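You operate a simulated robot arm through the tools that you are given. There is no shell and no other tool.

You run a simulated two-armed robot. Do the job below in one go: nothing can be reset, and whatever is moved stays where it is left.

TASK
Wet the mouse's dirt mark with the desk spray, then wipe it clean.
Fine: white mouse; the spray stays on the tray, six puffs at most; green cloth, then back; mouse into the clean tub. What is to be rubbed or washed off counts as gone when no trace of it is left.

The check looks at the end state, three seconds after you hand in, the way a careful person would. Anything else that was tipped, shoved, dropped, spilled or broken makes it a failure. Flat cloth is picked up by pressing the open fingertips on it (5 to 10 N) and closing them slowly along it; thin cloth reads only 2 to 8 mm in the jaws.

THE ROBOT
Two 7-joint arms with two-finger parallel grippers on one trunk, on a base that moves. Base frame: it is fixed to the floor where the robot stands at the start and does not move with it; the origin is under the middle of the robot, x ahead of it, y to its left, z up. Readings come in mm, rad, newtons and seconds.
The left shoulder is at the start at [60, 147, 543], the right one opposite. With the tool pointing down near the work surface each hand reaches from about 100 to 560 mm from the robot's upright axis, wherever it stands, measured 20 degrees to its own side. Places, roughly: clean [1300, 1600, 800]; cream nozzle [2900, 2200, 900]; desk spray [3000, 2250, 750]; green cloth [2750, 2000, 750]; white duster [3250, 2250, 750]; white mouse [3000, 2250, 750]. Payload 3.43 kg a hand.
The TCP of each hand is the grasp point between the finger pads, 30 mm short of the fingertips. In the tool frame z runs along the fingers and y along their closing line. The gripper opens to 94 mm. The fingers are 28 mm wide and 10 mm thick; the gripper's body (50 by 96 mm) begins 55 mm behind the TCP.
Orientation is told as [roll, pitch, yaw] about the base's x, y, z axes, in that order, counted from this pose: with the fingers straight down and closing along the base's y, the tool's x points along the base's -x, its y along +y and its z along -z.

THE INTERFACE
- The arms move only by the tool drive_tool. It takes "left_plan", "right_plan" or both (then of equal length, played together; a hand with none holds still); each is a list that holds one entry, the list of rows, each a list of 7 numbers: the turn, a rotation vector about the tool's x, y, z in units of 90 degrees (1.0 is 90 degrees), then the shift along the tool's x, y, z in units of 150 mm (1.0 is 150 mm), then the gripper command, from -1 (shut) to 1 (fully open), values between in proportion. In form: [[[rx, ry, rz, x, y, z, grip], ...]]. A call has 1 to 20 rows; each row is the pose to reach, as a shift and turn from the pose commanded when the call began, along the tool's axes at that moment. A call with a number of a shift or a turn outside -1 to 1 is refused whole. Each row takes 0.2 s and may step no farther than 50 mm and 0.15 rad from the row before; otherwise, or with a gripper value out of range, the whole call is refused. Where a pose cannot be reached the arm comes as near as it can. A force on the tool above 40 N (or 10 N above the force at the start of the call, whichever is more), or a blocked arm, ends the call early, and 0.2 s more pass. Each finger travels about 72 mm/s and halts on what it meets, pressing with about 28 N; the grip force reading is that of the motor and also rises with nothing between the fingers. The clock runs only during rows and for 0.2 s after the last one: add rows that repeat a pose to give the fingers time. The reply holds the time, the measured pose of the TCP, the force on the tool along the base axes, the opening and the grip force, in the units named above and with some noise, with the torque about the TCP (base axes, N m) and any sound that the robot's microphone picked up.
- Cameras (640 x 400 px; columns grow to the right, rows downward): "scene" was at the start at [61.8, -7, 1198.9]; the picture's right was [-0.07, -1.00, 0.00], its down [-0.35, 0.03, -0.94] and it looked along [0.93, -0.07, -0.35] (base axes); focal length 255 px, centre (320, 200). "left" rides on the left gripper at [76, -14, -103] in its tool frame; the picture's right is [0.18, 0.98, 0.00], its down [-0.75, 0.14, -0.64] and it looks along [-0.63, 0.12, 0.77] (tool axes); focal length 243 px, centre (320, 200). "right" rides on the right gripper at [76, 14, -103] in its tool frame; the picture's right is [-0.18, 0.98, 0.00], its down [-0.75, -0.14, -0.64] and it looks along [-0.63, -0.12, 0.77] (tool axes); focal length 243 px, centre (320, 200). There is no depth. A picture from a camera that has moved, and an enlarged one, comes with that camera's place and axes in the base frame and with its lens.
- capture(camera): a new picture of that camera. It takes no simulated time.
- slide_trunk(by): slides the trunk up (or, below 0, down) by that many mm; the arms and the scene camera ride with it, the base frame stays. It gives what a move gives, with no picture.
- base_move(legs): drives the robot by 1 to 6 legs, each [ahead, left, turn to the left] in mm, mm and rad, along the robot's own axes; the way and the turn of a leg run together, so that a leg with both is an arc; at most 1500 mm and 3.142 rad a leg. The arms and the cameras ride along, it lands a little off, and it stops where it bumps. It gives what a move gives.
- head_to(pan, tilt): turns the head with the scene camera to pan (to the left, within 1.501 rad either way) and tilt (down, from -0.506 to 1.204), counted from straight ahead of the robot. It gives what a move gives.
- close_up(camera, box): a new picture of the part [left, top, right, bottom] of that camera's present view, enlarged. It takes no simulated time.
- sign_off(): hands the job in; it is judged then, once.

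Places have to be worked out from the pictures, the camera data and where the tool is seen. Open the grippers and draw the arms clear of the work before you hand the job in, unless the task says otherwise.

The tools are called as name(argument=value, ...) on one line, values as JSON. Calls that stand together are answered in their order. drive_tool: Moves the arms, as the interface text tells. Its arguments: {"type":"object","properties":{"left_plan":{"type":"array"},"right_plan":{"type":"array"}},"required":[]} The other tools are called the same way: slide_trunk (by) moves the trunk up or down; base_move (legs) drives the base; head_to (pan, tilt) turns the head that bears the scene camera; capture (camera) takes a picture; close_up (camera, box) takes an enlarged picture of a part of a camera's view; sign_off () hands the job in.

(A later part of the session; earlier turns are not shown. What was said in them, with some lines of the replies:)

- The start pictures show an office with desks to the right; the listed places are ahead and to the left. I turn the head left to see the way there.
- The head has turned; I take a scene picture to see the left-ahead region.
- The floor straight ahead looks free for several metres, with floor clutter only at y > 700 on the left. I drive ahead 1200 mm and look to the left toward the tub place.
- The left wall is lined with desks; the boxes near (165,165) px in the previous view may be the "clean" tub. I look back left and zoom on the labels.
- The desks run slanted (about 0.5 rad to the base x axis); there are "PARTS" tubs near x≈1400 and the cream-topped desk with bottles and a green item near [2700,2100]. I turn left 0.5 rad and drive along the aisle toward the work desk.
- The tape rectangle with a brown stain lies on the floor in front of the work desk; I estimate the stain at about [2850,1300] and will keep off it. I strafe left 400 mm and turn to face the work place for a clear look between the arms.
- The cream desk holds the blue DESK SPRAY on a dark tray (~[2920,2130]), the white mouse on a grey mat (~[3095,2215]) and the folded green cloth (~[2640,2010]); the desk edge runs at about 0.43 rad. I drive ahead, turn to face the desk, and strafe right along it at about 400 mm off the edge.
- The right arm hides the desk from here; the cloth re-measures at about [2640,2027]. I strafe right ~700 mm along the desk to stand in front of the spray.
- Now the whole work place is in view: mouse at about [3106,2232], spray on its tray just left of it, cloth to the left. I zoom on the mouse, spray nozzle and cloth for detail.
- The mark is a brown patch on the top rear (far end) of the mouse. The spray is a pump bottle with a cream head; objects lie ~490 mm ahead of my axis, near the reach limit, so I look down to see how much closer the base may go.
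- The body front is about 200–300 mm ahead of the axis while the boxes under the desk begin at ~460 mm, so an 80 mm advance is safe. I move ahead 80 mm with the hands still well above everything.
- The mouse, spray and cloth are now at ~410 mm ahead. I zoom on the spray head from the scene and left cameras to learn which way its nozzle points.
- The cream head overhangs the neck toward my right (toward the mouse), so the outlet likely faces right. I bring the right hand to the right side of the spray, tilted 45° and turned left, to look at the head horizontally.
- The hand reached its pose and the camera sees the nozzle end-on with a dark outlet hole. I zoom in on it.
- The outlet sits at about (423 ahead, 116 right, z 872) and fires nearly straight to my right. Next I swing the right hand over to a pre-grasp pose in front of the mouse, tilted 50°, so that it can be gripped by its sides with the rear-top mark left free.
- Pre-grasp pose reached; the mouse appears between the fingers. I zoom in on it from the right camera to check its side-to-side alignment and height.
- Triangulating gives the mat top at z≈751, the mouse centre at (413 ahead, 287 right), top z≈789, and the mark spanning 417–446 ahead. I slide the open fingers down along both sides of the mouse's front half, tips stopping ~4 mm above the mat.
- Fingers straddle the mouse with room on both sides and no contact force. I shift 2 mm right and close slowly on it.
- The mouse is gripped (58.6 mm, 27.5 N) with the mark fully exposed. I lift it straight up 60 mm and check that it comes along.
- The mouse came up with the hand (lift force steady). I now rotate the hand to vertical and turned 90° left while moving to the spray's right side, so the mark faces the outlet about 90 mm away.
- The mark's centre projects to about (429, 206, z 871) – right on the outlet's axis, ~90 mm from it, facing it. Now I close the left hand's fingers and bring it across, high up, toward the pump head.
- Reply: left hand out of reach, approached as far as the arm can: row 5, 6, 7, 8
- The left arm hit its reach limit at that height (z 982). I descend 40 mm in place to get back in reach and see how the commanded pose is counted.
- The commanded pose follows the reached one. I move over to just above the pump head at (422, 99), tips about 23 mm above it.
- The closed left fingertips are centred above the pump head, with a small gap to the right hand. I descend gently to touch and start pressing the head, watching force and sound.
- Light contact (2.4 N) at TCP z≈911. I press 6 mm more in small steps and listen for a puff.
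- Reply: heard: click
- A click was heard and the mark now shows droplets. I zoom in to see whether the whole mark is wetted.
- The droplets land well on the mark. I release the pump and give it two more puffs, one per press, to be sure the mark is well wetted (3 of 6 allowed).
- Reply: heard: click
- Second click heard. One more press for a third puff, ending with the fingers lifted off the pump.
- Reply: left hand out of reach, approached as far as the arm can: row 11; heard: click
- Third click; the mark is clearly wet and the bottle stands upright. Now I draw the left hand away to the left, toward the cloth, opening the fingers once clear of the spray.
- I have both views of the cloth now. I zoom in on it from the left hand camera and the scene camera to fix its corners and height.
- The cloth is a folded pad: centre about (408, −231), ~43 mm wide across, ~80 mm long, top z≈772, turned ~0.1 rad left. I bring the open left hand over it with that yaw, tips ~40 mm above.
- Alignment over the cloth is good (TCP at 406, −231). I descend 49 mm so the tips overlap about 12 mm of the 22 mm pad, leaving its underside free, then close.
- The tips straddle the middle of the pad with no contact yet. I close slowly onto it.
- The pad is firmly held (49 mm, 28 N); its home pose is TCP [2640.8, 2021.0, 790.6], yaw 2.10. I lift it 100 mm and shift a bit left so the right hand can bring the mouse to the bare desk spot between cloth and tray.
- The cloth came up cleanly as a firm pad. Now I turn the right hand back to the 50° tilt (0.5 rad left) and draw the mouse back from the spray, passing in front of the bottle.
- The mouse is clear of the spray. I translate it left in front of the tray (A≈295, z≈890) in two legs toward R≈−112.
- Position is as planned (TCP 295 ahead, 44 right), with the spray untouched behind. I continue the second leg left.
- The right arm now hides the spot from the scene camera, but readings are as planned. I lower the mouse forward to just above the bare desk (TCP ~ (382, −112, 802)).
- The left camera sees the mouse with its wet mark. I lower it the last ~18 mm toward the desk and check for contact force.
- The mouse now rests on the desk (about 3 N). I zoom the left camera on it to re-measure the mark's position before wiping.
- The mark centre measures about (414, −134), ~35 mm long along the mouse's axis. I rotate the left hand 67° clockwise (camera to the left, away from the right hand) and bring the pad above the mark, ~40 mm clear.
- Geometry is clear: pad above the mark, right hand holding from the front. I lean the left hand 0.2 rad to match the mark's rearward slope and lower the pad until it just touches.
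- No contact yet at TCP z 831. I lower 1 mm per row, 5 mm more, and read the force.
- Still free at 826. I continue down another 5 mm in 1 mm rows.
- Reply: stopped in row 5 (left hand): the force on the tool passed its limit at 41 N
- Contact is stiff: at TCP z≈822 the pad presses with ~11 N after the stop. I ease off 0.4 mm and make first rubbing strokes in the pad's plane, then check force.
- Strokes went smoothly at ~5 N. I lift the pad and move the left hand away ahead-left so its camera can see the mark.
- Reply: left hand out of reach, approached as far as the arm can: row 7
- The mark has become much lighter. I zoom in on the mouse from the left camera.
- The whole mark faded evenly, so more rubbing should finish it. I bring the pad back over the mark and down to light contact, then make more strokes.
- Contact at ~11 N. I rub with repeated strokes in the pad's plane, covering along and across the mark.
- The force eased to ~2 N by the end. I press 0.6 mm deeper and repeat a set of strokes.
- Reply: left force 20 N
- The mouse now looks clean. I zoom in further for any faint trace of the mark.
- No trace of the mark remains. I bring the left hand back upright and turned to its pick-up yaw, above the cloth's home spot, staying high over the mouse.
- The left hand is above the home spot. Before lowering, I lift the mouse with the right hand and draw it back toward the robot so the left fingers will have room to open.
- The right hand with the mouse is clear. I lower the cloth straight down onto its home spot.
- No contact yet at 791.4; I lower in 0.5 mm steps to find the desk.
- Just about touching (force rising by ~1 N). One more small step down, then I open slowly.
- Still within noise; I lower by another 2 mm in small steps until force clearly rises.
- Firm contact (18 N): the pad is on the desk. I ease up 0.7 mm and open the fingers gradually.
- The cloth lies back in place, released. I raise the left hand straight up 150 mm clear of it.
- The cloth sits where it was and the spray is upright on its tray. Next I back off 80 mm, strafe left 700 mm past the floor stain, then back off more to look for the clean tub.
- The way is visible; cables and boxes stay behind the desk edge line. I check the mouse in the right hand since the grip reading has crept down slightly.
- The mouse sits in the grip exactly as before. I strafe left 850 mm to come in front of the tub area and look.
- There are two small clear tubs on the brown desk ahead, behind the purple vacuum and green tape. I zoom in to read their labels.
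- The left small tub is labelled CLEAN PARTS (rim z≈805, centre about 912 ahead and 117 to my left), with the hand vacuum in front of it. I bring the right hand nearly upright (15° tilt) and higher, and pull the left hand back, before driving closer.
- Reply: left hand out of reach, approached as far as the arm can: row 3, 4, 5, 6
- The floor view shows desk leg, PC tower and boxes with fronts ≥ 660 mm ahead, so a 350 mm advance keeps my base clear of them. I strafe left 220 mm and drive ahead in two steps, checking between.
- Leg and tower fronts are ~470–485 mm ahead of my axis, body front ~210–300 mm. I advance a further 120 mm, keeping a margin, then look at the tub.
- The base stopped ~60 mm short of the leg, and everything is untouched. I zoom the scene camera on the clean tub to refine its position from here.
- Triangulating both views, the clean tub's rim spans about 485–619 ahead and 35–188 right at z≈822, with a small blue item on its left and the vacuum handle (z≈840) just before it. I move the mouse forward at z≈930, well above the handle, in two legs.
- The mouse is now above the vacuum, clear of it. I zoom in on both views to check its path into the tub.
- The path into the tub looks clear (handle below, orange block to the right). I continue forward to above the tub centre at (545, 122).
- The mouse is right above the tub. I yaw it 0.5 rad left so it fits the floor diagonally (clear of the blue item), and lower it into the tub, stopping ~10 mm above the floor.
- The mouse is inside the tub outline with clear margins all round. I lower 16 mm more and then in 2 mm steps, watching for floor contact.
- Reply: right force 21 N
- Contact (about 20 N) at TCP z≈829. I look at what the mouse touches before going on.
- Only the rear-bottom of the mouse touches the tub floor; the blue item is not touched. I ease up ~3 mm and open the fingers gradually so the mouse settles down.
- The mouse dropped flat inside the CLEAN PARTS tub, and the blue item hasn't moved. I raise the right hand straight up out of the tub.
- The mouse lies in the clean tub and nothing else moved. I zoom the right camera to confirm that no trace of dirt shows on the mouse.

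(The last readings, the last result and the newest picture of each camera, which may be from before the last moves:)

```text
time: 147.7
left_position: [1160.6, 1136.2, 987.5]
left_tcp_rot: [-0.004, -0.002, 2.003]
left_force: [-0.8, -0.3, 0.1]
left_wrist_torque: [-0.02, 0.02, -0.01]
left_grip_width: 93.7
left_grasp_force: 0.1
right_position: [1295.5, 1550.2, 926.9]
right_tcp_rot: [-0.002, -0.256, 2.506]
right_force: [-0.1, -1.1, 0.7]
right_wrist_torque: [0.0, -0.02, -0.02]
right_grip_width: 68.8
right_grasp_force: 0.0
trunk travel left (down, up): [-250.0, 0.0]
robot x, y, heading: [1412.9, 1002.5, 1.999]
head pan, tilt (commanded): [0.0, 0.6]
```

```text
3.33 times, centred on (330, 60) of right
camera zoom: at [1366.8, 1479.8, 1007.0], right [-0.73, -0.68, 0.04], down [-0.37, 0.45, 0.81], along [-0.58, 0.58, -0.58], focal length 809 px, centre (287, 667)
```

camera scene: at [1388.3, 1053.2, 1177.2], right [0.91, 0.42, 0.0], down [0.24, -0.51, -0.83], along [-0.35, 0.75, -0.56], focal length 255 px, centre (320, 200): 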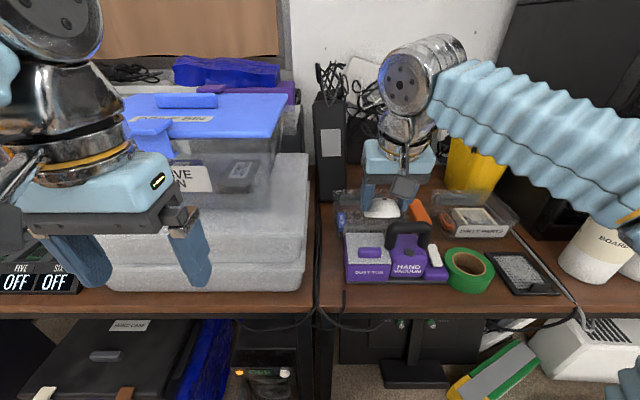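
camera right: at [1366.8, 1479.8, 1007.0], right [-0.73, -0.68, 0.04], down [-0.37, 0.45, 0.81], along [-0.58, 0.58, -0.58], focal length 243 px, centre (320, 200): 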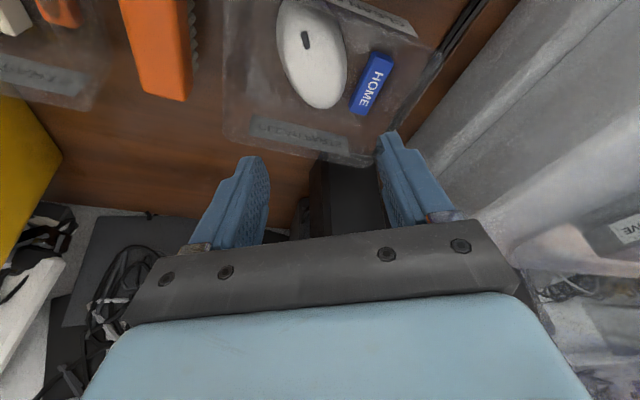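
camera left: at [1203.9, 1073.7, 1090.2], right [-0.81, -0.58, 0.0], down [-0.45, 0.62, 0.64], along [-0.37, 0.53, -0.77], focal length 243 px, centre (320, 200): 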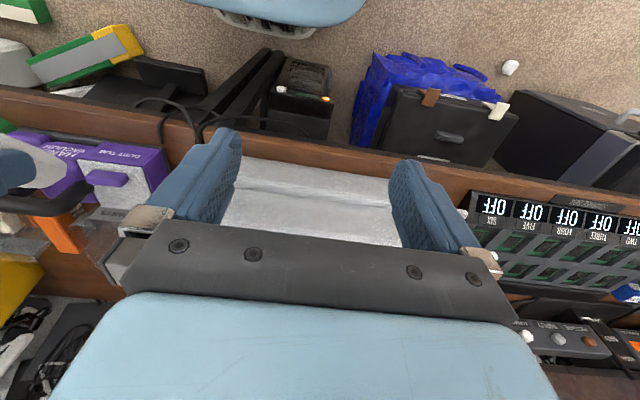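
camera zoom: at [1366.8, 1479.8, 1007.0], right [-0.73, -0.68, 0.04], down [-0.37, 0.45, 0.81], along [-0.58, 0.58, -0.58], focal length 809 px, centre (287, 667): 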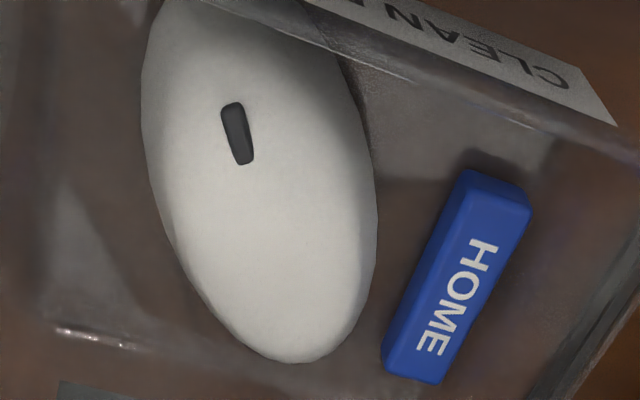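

The mouse is clean and rests in the tub. I withdraw the right hand back toward the robot, above the vacuum handle, opening the gripper fully once clear.

drive_tool(right_plan=[[[0, 0, 0, 0.115, 0.0667, -0.0417, 0.46], [0, 0, 0, 0.23, 0.1333, -0.0833, 0.46], [0, 0, 0, 0.345, 0.2, -0.125, 0.46], [0, 0, 0, 0.46, 0.2667, -0.1667, 0.46], [0, 0, 0, 0.575, 0.3333, -0.2083, 0.46], [0, 0, 0, 0.69, 0.4, -0.25, 0.46]]])

drive_tool(right_plan=[[[0, 0, 0, 0.115, 0.0667, -0.0417, 0.5], [0, 0, 0, 0.23, 0.1333, -0.0833, 0.6], [0, 0, 0, 0.345, 0.2, -0.125, 0.7], [0, 0, 0, 0.46, 0.2667, -0.1667, 0.8], [0, 0, 0, 0.575, 0.3333, -0.2083, 0.9], [0, 0, 0, 0.69, 0.4, -0.25, 1]]])

capture(camera="scene")

```text
time: 149.1
left_position: [1159.7, 1136.8, 989.2]
left_tcp_rot: [-0.002, -0.004, 2.004]
left_force: [-0.3, -0.4, -0.5]
left_wrist_torque: [0.02, -0.02, 0.0]
left_grip_width: 93.9
left_grasp_force: 0.1
right_position: [1346.6, 1436.5, 938.1]
right_tcp_rot: [-0.001, -0.256, 2.504]
right_force: [0.4, 0.4, -0.5]
right_wrist_torque: [-0.03, -0.02, 0.03]
right_grip_width: 68.7
right_grasp_force: 0.1
trunk travel left (down, up): [-250.0, 0.0]
robot x, y, heading: [1413.5, 995.8, 2.001]
head pan, tilt (commanded): [0.0, 0.6]
```

```text
time: 150.5
left_position: [1160.0, 1137.5, 988.8]
left_tcp_rot: [-0.003, -0.001, 2.004]
left_force: [0.2, 0.5, -0.1]
left_wrist_torque: [0.03, 0.05, -0.01]
left_grip_width: 93.9
left_grasp_force: 0.1
right_position: [1400.6, 1323.3, 945.5]
right_tcp_rot: [-0.003, -0.257, 2.503]
right_force: [0.3, -0.7, 0.4]
right_wrist_torque: [-0.02, -0.02, -0.02]
right_grip_width: 94.2
right_grasp_force: 0.1
trunk travel left (down, up): [-250.0, 0.0]
robot x, y, heading: [1410.8, 1004.2, 1.999]
head pan, tilt (commanded): [0.0, 0.6]
```

```text
taken
camera scene: at [1388.2, 1053.3, 1177.2], right [0.91, 0.42, 0.0], down [0.24, -0.51, -0.82], along [-0.35, 0.75, -0.57], focal length 255 px, centre (320, 200)
```

scene: 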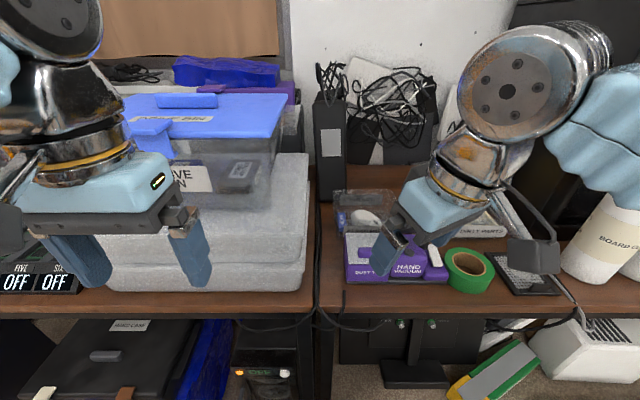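

Both grippers are open and empty. I back the base off 350 mm so the arms are clear of the desks, then look over the tub and, from a distance, the work desk.

base_move(legs=[[-350, 0, 0]])

head_to(pan=0.0, tilt=0.45)

capture(camera="scene")

head_to(pan=-0.95, tilt=0.3)

capture(camera="scene")

```text
time: 152.8
left_position: [1308.5, 814.3, 987.7]
left_tcp_rot: [-0.005, -0.003, 2.006]
left_force: [0.1, -0.2, 0.3]
left_wrist_torque: [-0.02, 0.02, 0.01]
left_grip_width: 94.0
left_grasp_force: 0.0
right_position: [1547.1, 1003.9, 946.5]
right_tcp_rot: [0.0, -0.257, 2.505]
right_force: [-0.3, 0.6, -0.1]
right_wrist_torque: [0.01, 0.01, -0.02]
right_grip_width: 94.0
right_grasp_force: 0.1
trunk travel left (down, up): [-250.0, 0.0]
robot x, y, heading: [1563.6, 679.3, 2.007]
head pan, tilt (commanded): [0.0, 0.6]
```

```text
time: 153.5
left_position: [1310.2, 815.2, 988.0]
left_tcp_rot: [-0.003, -0.002, 2.006]
left_force: [1.1, 0.5, 0.1]
left_wrist_torque: [0.05, 0.03, 0.0]
left_grip_width: 93.9
left_grasp_force: 0.0
right_position: [1546.9, 1003.1, 947.6]
right_tcp_rot: [-0.002, -0.257, 2.508]
right_force: [0.0, 0.0, -0.6]
right_wrist_torque: [-0.01, -0.01, 0.01]
right_grip_width: 94.2
right_grasp_force: 0.1
trunk travel left (down, up): [-250.0, 0.0]
robot x, y, heading: [1562.5, 679.2, 2.01]
head pan, tilt (commanded): [0.0, 0.45]
```

```text
taken
camera scene: at [1535.5, 735.8, 1190.7], right [0.91, 0.42, 0.0], down [0.18, -0.39, -0.9], along [-0.38, 0.82, -0.44], focal length 255 px, centre (320, 200)
```

scene: 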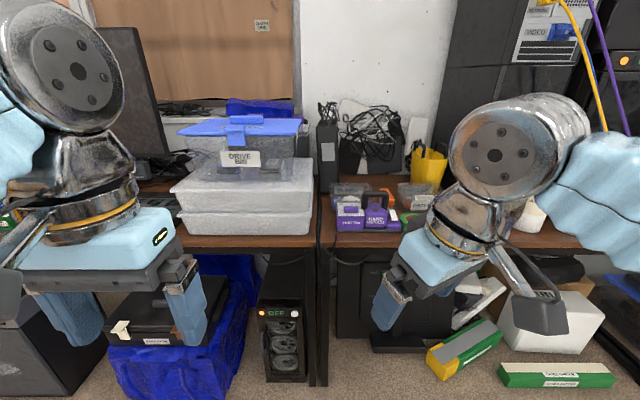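

```text
time: 154.7
left_position: [1309.8, 816.0, 988.5]
left_tcp_rot: [-0.002, -0.003, 2.007]
left_force: [-0.2, 0.3, -0.4]
left_wrist_torque: [0.02, -0.03, -0.03]
left_grip_width: 94.1
left_grasp_force: 0.0
right_position: [1546.7, 1002.5, 946.1]
right_tcp_rot: [-0.002, -0.256, 2.507]
right_force: [-0.8, -0.3, 0.3]
right_wrist_torque: [-0.04, 0.02, 0.03]
right_grip_width: 94.2
right_grasp_force: 0.1
trunk travel left (down, up): [-250.0, 0.0]
robot x, y, heading: [1560.3, 679.3, 2.013]
head pan, tilt (commanded): [-0.949, 0.3]
```

```text
taken
camera scene: at [1620.2, 733.9, 1204.7], right [0.87, -0.49, 0.0], down [-0.14, -0.26, -0.96], along [0.47, 0.83, -0.3], focal length 255 px, centre (320, 200)
```

scene: 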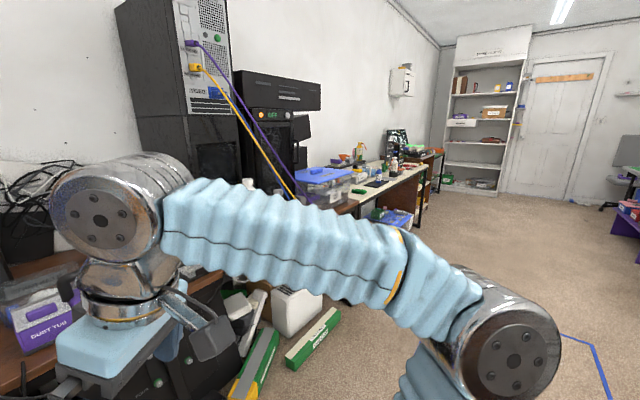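

All is in order at the tub. I zoom on the work desk from here to confirm that the spray stands on its tray and the cloth lies at its place.

close_up(camera="scene", box=[330, 130, 450, 220])

close_up(camera="right", box=[200, 60, 500, 250])

```text
4.44 times, centred on (390, 175) of scene
camera zoom: at [1620.2, 733.9, 1204.7], right [0.87, -0.49, 0.0], down [-0.14, -0.26, -0.96], along [0.47, 0.83, -0.3], focal length 1135 px, centre (9, 311)
```

zoom: 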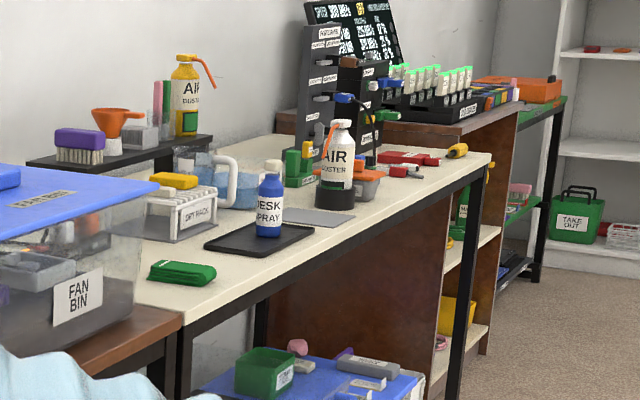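

```text
2.11 times, centred on (350, 155) of right
camera zoom: at [1618.5, 932.5, 1026.0], right [-0.73, -0.69, 0.04], down [-0.37, 0.45, 0.81], along [-0.58, 0.57, -0.58], focal length 511 px, centre (257, 295)
```

zoom: 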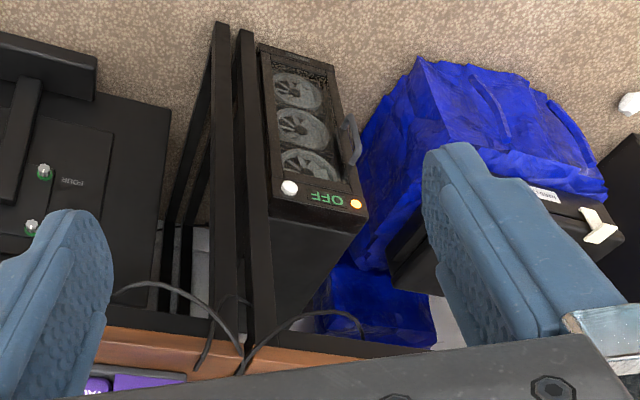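

The spray stands upright on its tray and the green cloth is back in place. The mouse is clean and in the CLEAN PARTS tub, both grippers are open and both arms are clear, so I hand the job in.

sign_off()

```text
The job is handed in.
```

The mouse's dirt mark is gone, and the mouse is lying flat in the CLEAN PARTS tub. I've handed the job in.

- **Spray:** I used three of the six puffs. I held the mouse in front of the nozzle with the mark facing it, and the bottle stayed standing on its tray.
- **Wiping:** I rubbed the mark with the green cloth on the bare desk to the left of the tray until close-up pictures showed no trace. A last close-up of the mouse in the tub was clean too.
- **Cloth:** It is back where it came from, folded as before.
- **Mouse into the tub:** I lowered it in tilted and let it settle from a few centimetres. The blue item already in the tub did not move.

I saw nothing tipped, shoved or spilled. Both grippers are open, and the robot is backed away from the desks.
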